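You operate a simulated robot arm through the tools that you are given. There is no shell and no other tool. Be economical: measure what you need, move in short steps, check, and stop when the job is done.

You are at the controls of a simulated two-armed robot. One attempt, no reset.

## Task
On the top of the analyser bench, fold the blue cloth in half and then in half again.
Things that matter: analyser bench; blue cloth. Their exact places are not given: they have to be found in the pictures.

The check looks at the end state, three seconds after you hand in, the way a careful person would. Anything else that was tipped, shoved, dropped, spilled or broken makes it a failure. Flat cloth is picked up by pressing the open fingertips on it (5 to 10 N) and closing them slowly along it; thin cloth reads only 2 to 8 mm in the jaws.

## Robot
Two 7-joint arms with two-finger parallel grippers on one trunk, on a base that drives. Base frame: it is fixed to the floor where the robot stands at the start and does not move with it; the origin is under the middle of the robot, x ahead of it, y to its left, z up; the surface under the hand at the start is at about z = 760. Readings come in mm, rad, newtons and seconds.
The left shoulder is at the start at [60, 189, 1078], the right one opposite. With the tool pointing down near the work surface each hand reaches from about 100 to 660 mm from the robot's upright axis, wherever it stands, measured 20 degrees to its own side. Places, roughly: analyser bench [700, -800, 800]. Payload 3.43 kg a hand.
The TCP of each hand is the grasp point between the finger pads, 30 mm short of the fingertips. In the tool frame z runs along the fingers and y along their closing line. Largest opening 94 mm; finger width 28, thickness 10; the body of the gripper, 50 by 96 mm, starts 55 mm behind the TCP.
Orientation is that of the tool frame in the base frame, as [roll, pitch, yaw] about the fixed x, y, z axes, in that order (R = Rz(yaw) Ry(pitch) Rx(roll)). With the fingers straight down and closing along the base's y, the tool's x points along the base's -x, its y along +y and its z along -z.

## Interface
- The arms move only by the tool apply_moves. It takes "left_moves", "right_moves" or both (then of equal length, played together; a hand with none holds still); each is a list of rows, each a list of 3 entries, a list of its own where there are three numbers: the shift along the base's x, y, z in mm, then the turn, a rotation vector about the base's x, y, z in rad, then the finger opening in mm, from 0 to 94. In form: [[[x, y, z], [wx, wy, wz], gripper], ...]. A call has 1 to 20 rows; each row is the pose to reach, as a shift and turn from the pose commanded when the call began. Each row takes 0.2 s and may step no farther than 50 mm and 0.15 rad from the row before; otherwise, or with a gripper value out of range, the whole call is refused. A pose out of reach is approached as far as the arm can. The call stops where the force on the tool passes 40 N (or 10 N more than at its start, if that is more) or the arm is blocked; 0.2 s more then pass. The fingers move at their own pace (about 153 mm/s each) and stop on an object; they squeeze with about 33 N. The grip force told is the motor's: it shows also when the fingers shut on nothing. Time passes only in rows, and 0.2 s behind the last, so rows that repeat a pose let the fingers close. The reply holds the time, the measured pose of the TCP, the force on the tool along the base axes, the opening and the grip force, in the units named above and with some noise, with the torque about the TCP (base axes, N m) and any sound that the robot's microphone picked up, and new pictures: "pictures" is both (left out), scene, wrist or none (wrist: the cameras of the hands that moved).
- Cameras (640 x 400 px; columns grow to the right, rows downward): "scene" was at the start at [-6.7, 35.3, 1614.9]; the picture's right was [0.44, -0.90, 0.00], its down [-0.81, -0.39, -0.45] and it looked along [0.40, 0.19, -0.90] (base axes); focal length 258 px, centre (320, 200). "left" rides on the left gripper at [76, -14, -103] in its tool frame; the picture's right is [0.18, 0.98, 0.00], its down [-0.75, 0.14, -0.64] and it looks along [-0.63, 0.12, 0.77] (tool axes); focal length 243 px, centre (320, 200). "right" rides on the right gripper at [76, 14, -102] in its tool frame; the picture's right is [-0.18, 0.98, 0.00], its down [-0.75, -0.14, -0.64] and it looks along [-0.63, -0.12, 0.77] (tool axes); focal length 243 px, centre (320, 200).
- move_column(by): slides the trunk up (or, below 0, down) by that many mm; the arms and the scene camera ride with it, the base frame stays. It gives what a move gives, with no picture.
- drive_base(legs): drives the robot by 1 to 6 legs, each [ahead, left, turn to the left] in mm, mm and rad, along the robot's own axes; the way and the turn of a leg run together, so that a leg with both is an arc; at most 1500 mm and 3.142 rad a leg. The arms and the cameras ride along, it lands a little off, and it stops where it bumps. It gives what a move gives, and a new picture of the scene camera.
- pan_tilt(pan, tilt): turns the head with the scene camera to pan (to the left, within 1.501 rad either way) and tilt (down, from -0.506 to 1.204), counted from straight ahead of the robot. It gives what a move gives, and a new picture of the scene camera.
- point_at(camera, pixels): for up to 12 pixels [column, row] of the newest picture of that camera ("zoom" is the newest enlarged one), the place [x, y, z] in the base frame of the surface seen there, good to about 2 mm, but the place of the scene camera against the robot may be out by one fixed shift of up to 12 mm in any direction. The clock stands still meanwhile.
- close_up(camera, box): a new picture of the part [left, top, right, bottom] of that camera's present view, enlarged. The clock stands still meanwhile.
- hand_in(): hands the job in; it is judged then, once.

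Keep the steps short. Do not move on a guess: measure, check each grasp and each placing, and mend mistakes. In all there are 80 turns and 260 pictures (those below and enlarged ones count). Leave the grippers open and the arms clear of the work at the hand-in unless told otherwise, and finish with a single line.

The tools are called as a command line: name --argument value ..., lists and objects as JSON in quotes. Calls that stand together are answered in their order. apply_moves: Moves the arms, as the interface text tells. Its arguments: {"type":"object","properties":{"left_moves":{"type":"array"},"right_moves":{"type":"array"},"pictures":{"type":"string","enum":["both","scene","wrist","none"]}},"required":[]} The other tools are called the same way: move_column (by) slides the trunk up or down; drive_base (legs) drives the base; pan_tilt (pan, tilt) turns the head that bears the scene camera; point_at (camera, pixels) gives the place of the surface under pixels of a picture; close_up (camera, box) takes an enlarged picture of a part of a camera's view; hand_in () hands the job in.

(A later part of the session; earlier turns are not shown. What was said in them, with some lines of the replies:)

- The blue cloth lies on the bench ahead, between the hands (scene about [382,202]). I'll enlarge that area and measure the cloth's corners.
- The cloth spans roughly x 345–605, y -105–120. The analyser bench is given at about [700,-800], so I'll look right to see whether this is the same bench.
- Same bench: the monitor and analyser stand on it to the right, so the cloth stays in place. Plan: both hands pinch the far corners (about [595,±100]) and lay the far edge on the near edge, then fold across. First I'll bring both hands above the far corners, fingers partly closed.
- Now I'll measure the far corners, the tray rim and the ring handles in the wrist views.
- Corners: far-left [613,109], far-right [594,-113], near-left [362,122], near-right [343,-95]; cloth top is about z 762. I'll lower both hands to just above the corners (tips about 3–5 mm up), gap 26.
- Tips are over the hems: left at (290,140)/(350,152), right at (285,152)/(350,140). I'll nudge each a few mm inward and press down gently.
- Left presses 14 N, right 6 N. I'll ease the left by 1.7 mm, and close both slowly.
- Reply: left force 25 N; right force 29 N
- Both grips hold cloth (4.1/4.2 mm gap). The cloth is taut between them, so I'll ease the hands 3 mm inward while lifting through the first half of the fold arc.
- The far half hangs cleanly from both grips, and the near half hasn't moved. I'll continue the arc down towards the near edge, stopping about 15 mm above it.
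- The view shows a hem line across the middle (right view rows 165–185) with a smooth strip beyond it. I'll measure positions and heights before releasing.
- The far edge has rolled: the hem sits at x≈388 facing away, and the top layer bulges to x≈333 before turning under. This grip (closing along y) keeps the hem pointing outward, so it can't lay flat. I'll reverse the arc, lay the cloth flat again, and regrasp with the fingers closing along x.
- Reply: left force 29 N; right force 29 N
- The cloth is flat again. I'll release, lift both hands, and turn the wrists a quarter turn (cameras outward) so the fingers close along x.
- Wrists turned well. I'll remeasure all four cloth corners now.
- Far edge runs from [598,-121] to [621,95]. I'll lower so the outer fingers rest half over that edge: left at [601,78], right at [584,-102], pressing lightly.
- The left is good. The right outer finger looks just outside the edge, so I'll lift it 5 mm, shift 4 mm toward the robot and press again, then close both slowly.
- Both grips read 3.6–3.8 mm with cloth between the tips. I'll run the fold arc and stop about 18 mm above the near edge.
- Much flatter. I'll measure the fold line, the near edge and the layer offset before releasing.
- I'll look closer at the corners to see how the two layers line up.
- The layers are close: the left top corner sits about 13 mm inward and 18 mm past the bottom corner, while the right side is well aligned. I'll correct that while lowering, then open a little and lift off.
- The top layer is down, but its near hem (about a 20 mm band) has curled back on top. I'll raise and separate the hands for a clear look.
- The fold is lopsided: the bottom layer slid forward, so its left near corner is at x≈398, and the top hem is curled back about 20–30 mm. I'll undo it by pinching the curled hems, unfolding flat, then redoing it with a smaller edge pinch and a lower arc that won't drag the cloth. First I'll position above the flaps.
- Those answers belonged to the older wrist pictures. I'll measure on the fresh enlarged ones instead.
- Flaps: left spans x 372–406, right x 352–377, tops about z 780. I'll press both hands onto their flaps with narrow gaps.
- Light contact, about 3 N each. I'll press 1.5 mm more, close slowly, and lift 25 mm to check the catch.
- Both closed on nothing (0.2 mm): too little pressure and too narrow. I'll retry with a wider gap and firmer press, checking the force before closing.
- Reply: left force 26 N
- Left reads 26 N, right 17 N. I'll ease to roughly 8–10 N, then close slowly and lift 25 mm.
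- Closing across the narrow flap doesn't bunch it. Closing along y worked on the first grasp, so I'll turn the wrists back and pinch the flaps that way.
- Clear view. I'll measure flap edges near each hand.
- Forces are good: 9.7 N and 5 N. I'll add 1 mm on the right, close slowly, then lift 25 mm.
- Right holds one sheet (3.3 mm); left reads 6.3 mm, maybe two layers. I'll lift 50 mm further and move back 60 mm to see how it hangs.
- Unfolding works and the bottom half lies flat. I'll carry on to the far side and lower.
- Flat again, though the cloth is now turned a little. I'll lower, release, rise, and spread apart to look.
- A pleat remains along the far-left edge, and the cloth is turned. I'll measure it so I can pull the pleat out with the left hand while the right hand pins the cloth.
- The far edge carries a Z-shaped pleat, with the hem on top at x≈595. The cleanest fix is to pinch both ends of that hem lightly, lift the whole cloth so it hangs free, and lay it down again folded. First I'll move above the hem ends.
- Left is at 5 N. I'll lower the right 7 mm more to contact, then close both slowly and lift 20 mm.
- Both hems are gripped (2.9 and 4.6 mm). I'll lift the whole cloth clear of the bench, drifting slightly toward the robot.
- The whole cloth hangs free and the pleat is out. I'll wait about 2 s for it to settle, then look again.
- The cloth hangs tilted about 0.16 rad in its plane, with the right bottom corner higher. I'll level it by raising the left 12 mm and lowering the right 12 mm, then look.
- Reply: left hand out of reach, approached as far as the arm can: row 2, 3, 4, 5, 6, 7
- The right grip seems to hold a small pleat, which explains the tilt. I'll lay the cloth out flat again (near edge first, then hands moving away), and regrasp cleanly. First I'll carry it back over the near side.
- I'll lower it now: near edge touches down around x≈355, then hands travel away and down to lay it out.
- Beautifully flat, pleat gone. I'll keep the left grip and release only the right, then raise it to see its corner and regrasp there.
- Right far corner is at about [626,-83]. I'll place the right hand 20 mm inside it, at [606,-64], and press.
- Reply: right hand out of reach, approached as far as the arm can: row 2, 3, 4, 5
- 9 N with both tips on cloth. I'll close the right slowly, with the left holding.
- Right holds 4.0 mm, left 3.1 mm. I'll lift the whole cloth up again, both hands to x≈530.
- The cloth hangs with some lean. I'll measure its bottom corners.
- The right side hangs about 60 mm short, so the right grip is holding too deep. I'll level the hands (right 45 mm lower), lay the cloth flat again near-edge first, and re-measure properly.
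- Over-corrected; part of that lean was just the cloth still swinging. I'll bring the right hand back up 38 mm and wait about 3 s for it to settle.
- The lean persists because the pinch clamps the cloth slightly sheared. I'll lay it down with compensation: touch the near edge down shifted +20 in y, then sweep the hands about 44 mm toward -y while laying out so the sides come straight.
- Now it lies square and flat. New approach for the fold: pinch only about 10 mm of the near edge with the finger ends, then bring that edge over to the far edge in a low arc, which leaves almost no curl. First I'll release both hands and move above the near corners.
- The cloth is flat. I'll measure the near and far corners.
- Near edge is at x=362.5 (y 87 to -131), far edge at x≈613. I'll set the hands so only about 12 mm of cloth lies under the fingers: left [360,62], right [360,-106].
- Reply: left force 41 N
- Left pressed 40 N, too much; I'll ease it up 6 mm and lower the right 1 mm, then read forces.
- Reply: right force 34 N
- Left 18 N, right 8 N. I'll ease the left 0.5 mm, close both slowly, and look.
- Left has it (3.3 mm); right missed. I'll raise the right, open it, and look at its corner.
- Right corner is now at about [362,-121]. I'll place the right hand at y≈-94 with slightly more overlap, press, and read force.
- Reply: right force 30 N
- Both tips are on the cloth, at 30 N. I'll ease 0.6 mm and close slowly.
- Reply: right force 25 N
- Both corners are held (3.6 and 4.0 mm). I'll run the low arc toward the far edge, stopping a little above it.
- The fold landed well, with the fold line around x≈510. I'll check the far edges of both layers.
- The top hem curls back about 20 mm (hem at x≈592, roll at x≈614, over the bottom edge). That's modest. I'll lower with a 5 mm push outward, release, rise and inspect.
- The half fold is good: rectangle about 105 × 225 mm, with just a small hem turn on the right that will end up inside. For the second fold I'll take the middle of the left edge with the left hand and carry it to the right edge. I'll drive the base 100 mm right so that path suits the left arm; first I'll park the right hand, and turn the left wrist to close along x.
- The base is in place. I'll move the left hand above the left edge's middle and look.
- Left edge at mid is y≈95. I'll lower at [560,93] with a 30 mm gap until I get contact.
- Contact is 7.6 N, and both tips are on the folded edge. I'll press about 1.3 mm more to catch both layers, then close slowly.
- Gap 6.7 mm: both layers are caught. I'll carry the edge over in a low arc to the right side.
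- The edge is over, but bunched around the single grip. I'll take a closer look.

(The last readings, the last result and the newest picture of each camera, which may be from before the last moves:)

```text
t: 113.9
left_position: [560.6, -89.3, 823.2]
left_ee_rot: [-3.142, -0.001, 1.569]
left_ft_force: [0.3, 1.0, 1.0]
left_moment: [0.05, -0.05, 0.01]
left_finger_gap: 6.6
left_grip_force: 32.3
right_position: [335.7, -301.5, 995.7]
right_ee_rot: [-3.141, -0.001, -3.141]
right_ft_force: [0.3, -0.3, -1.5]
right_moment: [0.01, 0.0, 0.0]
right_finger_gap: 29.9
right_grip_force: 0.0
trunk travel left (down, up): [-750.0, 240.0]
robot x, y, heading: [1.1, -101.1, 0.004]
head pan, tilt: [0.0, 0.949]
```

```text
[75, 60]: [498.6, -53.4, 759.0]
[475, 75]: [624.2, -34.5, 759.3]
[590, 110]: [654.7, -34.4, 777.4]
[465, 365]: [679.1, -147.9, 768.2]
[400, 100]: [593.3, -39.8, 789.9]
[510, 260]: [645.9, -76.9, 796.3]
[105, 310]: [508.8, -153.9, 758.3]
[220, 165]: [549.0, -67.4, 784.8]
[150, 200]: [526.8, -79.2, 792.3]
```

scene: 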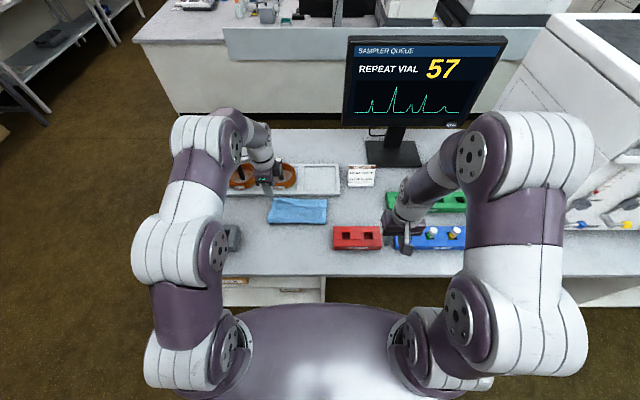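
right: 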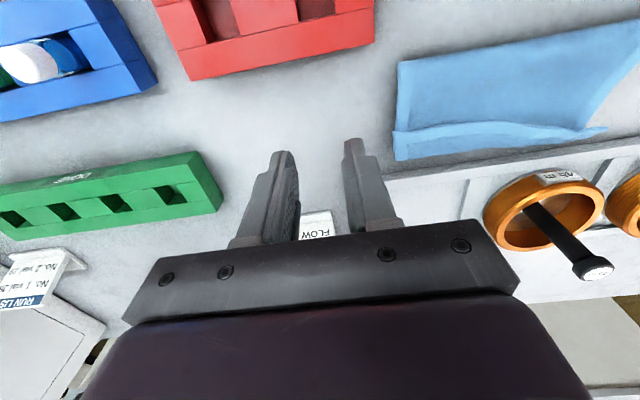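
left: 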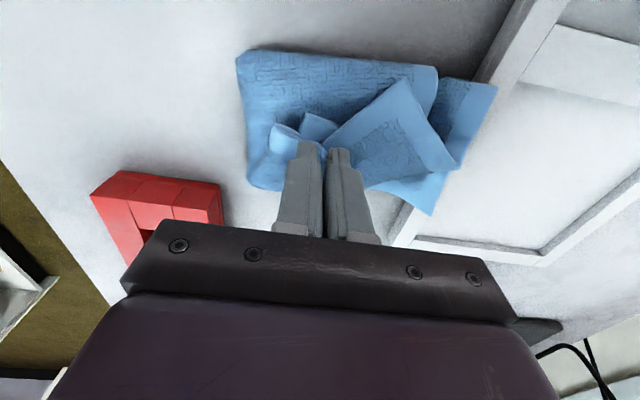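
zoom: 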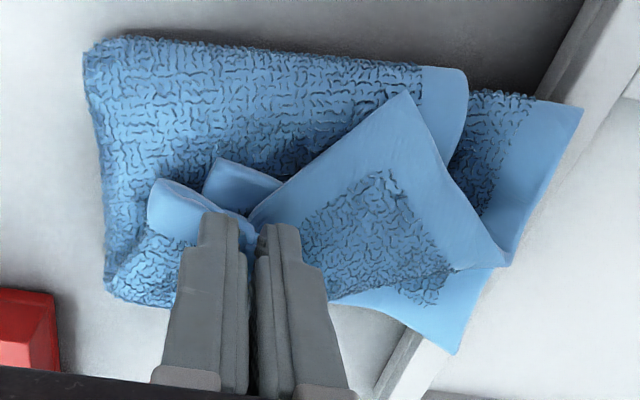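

Both side corners lag behind the single grip (at about [593,-40] and [527,-79]). I'll lay this down and release, back off a little, then pull the corners into place one at a time.

apply_moves --left_moves '[[[0, -5, -8], [0, 0, 0], 0], [[0, -9, -16], [0, 0, 0], 0], [[0, -10, -20], [0, 0, 0], 0], [[0, -10, -20], [0, 0, 0], 14], [[0, -10, -18], [0, 0, 0], 30], [[0, -10, 0], [0, 0, 0], 34], [[0, -10, 30], [0, 0, 0], 34], [[0, 10, 65], [0, 0, 0], 34], [[0, 45, 85], [0, 0, 0], 34], [[0, 75, 90], [0, 0, 0], 34]]' --pictures "wrist"

close_up --camera "left" --box '[160, 0, 520, 240]'

point_at --camera "zoom" --pixels '[[150, 60], [250, 60], [350, 60], [450, 60], [150, 150], [250, 150], [350, 150], [450, 150], [300, 100], [400, 100], [200, 100], [500, 100]]'

close_up --camera "scene" --box '[260, 175, 356, 235]'

point_at --camera "zoom" --pixels '[[150, 100], [150, 200], [150, 300], [250, 100], [250, 200], [250, 300], [350, 100], [350, 200], [350, 300], [300, 150], [300, 250], [200, 150]]'

```text
t: 116.1
left_position: [560.6, -13.6, 913.7]
left_ee_rot: [-3.141, 0.0, 1.572]
left_ft_force: [0.0, -0.8, -0.5]
left_moment: [-0.04, 0.03, 0.02]
left_finger_gap: 33.9
left_grip_force: 0.0
right_position: [334.8, -300.6, 994.3]
right_ee_rot: [3.141, 0.0, 3.14]
right_ft_force: [0.4, -0.1, -0.3]
right_moment: [-0.03, -0.02, -0.03]
right_finger_gap: 30.1
right_grip_force: 0.1
trunk travel left (down, up): [-750.0, 240.0]
robot x, y, heading: [1.6, -98.7, -0.001]
head pan, tilt: [0.0, 0.949]
```

left: 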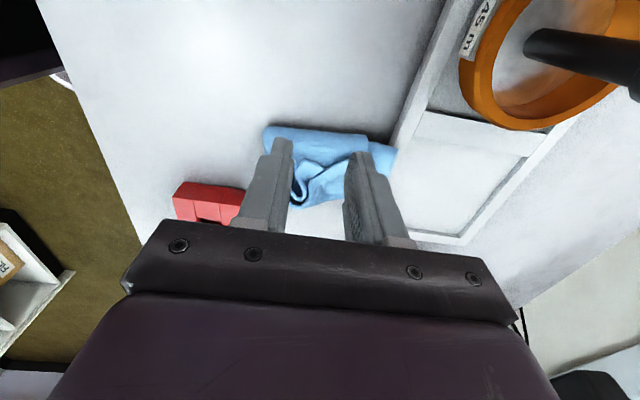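

```text
1.67 times, centred on (340, 120) of left
```

zoom: 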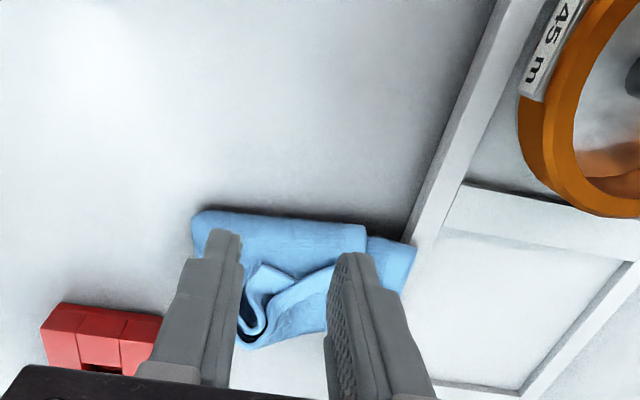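

```text
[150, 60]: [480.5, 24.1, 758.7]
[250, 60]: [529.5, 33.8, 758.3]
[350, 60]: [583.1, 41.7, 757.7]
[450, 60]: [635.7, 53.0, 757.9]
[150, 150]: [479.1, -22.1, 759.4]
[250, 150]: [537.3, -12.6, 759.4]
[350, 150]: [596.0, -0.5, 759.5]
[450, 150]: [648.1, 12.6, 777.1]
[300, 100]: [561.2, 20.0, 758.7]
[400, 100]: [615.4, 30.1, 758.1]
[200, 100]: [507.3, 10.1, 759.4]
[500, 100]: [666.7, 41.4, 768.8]
```

```text
6.67 times, centred on (308, 205) of scene
```

zoom: 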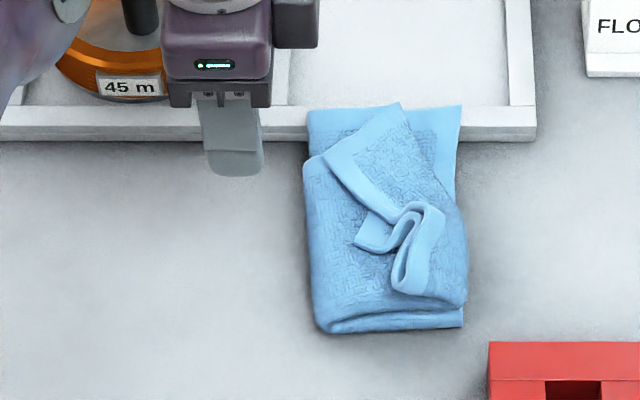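

```text
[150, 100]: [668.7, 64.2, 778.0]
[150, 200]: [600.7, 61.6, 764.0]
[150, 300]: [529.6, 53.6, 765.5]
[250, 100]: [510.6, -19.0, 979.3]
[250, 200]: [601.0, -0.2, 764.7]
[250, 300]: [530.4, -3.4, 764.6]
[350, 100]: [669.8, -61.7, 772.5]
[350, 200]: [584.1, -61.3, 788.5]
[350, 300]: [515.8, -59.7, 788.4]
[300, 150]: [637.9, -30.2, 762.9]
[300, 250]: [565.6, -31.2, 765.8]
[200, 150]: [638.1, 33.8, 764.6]
```

The near side is well placed, but the far-left corner (scene zoom (325,155), about [632,-51]) is flipped back and needs pulling over. It's just past the left arm's reach, so I'll check the clearance between the base and the bench before driving forward.

pan_tilt --pan 0.0 --tilt 1.2

point_at --camera "scene" --pixels '[[320, 220], [320, 230], [320, 240], [320, 250], [320, 260], [320, 275], [320, 200], [320, 190], [200, 260], [440, 260], [320, 210], [320, 180]]'

```text
t: 116.8
left_position: [560.7, -14.9, 912.9]
left_ee_rot: [3.141, -0.001, 1.571]
left_ft_force: [-0.2, -0.3, 0.1]
left_moment: [0.01, -0.03, 0.02]
left_finger_gap: 34.2
left_grip_force: 0.0
right_position: [336.4, -301.6, 994.0]
right_ee_rot: [3.141, 0.001, -3.141]
right_ft_force: [0.1, -0.3, 0.4]
right_moment: [0.0, 0.01, 0.01]
right_finger_gap: 30.1
right_grip_force: 0.1
trunk travel left (down, up): [-750.0, 240.0]
robot x, y, heading: [2.1, -98.8, 0.001]
head pan, tilt: [0.0, 1.201]
```

scene: 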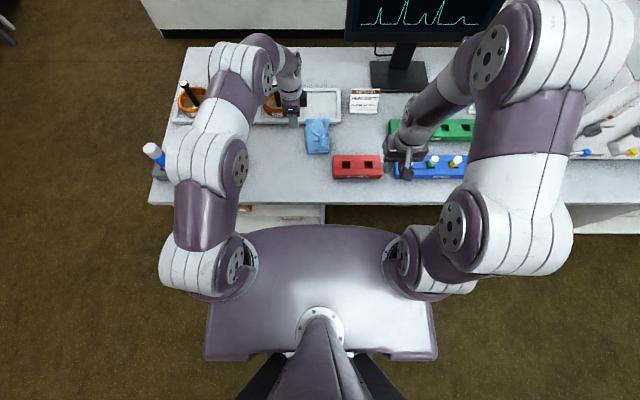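

```text
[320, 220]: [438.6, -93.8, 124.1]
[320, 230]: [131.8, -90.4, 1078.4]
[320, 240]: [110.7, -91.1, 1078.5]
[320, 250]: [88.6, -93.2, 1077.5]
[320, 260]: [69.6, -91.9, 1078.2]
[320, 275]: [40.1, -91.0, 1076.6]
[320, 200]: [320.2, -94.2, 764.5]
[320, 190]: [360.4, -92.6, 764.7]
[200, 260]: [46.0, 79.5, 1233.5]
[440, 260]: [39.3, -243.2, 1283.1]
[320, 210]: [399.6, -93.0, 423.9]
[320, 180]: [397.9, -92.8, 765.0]
```

The base front is hidden below the torso, but the torso itself is 180 mm clear of the bench edge. I'll drive ahead a modest 45 mm (it stops if it bumps) and take a fresh close look.

drive_base --legs '[[45, 0, 0]]'

close_up --camera "scene" --box '[276, 90, 372, 160]'

point_at --camera "zoom" --pixels '[[200, 150], [240, 150], [280, 150], [320, 150], [200, 200], [240, 200], [280, 200], [320, 200], [240, 250], [280, 250], [320, 250], [260, 300]]'

```text
t: 117.7
left_position: [604.9, -14.0, 914.3]
left_ee_rot: [3.141, -0.001, 1.572]
left_ft_force: [-0.1, -0.2, -0.4]
left_moment: [0.0, 0.01, -0.03]
left_finger_gap: 34.0
left_grip_force: 0.1
right_position: [378.9, -302.5, 994.3]
right_ee_rot: [-3.141, 0.002, 3.141]
right_ft_force: [-0.4, 0.1, 0.1]
right_moment: [-0.02, -0.01, 0.04]
right_finger_gap: 29.9
right_grip_force: 0.0
trunk travel left (down, up): [-750.0, 240.0]
robot x, y, heading: [45.2, -98.1, -0.002]
head pan, tilt: [0.0, 1.201]
```

scene: 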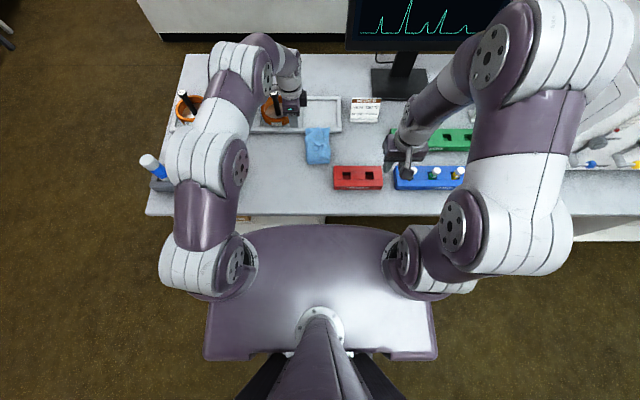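

```text
5.71 times, centred on (324, 125) of scene
```

zoom: 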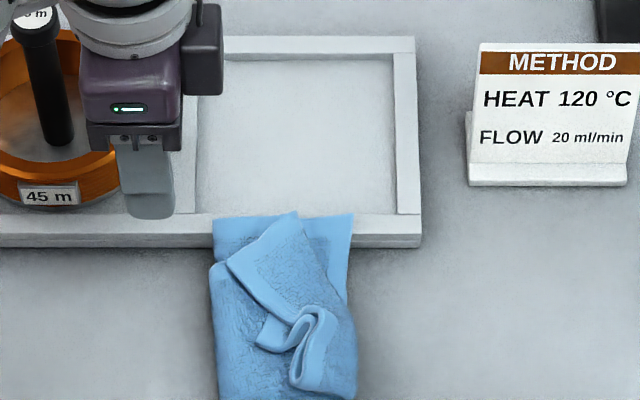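

```text
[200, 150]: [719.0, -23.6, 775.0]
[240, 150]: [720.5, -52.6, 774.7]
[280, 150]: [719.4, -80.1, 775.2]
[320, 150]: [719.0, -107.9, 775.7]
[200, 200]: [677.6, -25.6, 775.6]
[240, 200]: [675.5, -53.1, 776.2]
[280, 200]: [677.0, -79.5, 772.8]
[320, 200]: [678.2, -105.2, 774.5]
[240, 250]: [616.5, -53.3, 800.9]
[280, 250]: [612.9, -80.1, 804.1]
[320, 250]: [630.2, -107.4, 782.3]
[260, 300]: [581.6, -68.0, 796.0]
```

The drive went fine. The flipped corner is at about [611,-52] (arm frame). I'll pinch it just inside at [612,-72], lift slightly, carry it to the right edge, and release.

apply_moves --left_moves '[[[7, -30, -20], [0, 0, 0], 26], [[7, -58, -55], [0, 0, 0], 26], [[7, -58, -90], [0, 0, 0], 26], [[7, -58, -108], [0, 0, 0], 26], [[7, -58, -113], [0, 0, 0], 26], [[7, -58, -113], [0, 0, 0], 21], [[7, -58, -113], [0, 0, 0], 16], [[7, -58, -113], [0, 0, 0], 11], [[7, -58, -113], [0, 0, 0], 6], [[7, -58, -113], [0, 0, 0], 0], [[7, -58, -113], [0, 0, 0], 0], [[7, -59, -98], [0, 0, 0], 0], [[7, -60, -84], [0, 0, 0], 0], [[7, -64, -76], [0, 0, 0], 0]]' --pictures "wrist"

close_up --camera "scene" --box '[276, 90, 372, 160]'

```text
t: 120.7
left_position: [611.8, -78.5, 836.9]
left_ee_rot: [-3.14, -0.001, 1.571]
left_ft_force: [-0.2, -1.2, 0.4]
left_moment: [-0.02, -0.03, 0.01]
left_finger_gap: 4.6
left_grip_force: 32.4
right_position: [380.1, -302.1, 993.2]
right_ee_rot: [-3.141, -0.001, -3.141]
right_ft_force: [0.3, -0.6, 0.0]
right_moment: [-0.01, 0.0, -0.04]
right_finger_gap: 30.2
right_grip_force: 0.1
trunk travel left (down, up): [-750.0, 240.0]
robot x, y, heading: [43.2, -101.0, 0.001]
head pan, tilt: [0.0, 1.201]
```

left: 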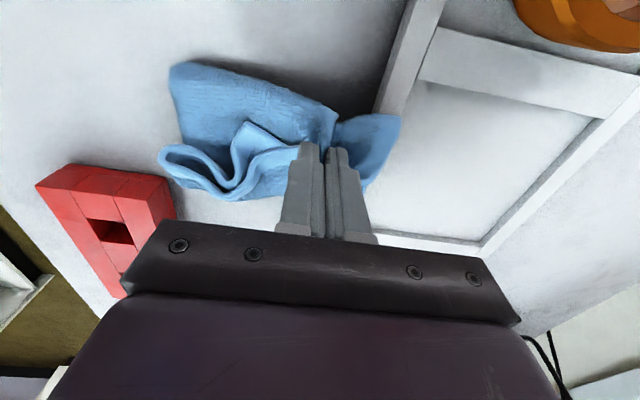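

```text
5.71 times, centred on (324, 125) of scene
```

zoom: 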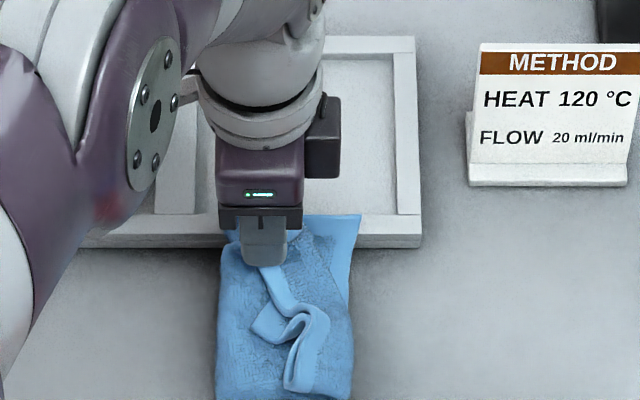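

The corner is held (4.6 mm). I'll carry it over to the right edge, lower, release, and rise clear.

apply_moves --left_moves '[[[2, -10, 4], [0, 0, 0], 0], [[4, -20, 4], [0, 0, 0], 0], [[6, -30, 0], [0, 0, 0], 0], [[7, -38, -10], [0, 0, 0], 0], [[8, -44, -20], [0, 0, 0], 0], [[8, -46, -30], [0, 0, 0], 0], [[8, -46, -34], [0, 0, 0], 0], [[8, -46, -34], [0, 0, 0], 12], [[8, -46, -33], [0, 0, 0], 26], [[8, -46, -15], [0, 0, 0], 30], [[8, -46, 20], [0, 0, 0], 30], [[0, -10, 50], [0, 0, 0], 30], [[-10, 30, 75], [0, 0, 0], 30], [[-20, 70, 90], [0, 0, 0], 30], [[-30, 115, 100], [0, 0, 0], 30], [[-40, 160, 100], [0, 0, 0], 30]]' --pictures "none"

close_up --camera "scene" --box '[276, 105, 356, 175]'

point_at --camera "zoom" --pixels '[[220, 100], [260, 100], [300, 100], [340, 100], [220, 200], [260, 200], [300, 200], [340, 200], [380, 200], [260, 300], [300, 300], [340, 300]]'

```text
t: 124.1
left_position: [572.4, 83.1, 934.3]
left_ee_rot: [3.141, 0.003, 1.571]
left_ft_force: [-0.1, -0.3, -0.7]
left_moment: [-0.03, 0.02, -0.01]
left_finger_gap: 30.0
left_grip_force: 0.0
right_position: [381.2, -301.0, 994.6]
right_ee_rot: [-3.14, 0.0, -3.141]
right_ft_force: [0.8, -0.6, -0.4]
right_moment: [-0.01, -0.01, 0.02]
right_finger_gap: 30.0
right_grip_force: 0.0
trunk travel left (down, up): [-750.0, 240.0]
robot x, y, heading: [44.1, -96.2, 0.002]
head pan, tilt: [0.0, 1.201]
```

```text
5.71 times, centred on (316, 140) of scene
```

zoom: 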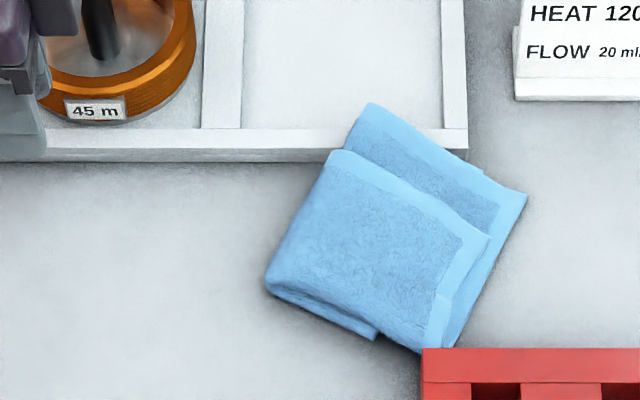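

```text
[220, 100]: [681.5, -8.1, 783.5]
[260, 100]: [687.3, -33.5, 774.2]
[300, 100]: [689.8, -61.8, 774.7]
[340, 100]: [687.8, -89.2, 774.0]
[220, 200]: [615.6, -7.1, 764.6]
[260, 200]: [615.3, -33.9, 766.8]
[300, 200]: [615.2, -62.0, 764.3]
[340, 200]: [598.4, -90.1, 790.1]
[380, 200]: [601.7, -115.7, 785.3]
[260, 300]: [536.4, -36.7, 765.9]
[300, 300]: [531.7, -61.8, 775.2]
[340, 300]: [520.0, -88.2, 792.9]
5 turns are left
```

The cloth now lies as a compact, quartered packet, with one layer pair showing a modest margin on the far side. The tray and racks look untouched. I'll open both grippers fully and back the arms clear.

apply_moves --left_moves '[[[-30, 20, 10], [0, 0, 0], 60], [[-60, 40, 20], [0, 0, 0], 94], [[-90, 60, 30], [0, 0, 0], 94], [[-120, 80, 40], [0, 0, 0], 94]]' --right_moves '[[[0, 0, 5], [0, 0, 0], 60], [[0, 0, 10], [0, 0, 0], 94], [[0, 0, 10], [0, 0, 0], 94], [[0, 0, 10], [0, 0, 0], 94]]' --pictures "scene"

```text
t: 125.1
left_position: [453.6, 160.7, 978.0]
left_ee_rot: [3.139, 0.001, 1.572]
left_ft_force: [0.4, 0.0, 0.0]
left_moment: [0.01, -0.05, 0.02]
left_finger_gap: 94.1
left_grip_force: 0.0
right_position: [378.3, -301.4, 1004.0]
right_ee_rot: [3.141, 0.001, -3.14]
right_ft_force: [-0.3, 0.6, 0.8]
right_moment: [0.0, 0.01, -0.01]
right_finger_gap: 93.7
right_grip_force: 0.0
trunk travel left (down, up): [-750.0, 240.0]
robot x, y, heading: [47.1, -102.8, -0.004]
head pan, tilt: [0.0, 1.201]
4 turns are left
```

scene: 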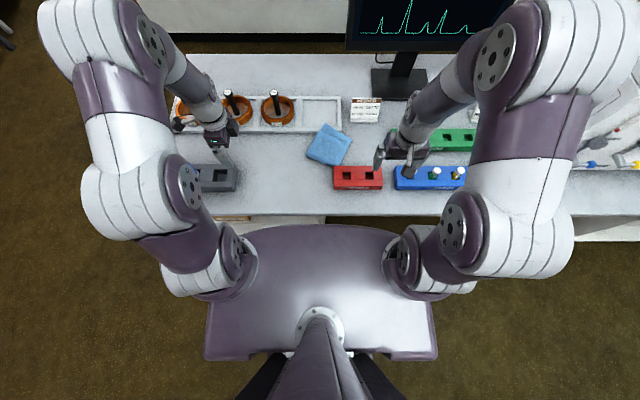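

The cloth is folded twice, both arms are clear with grippers open, and nothing else has moved. I'm handing in.

hand_in

```text
The job is handed in.
```

The blue cloth is folded in half and in half again on the analyser bench, but not perfectly square: it sits at an angle, one layer sticks out about 40 mm on the far side, and its far corner rests on the tray rim.
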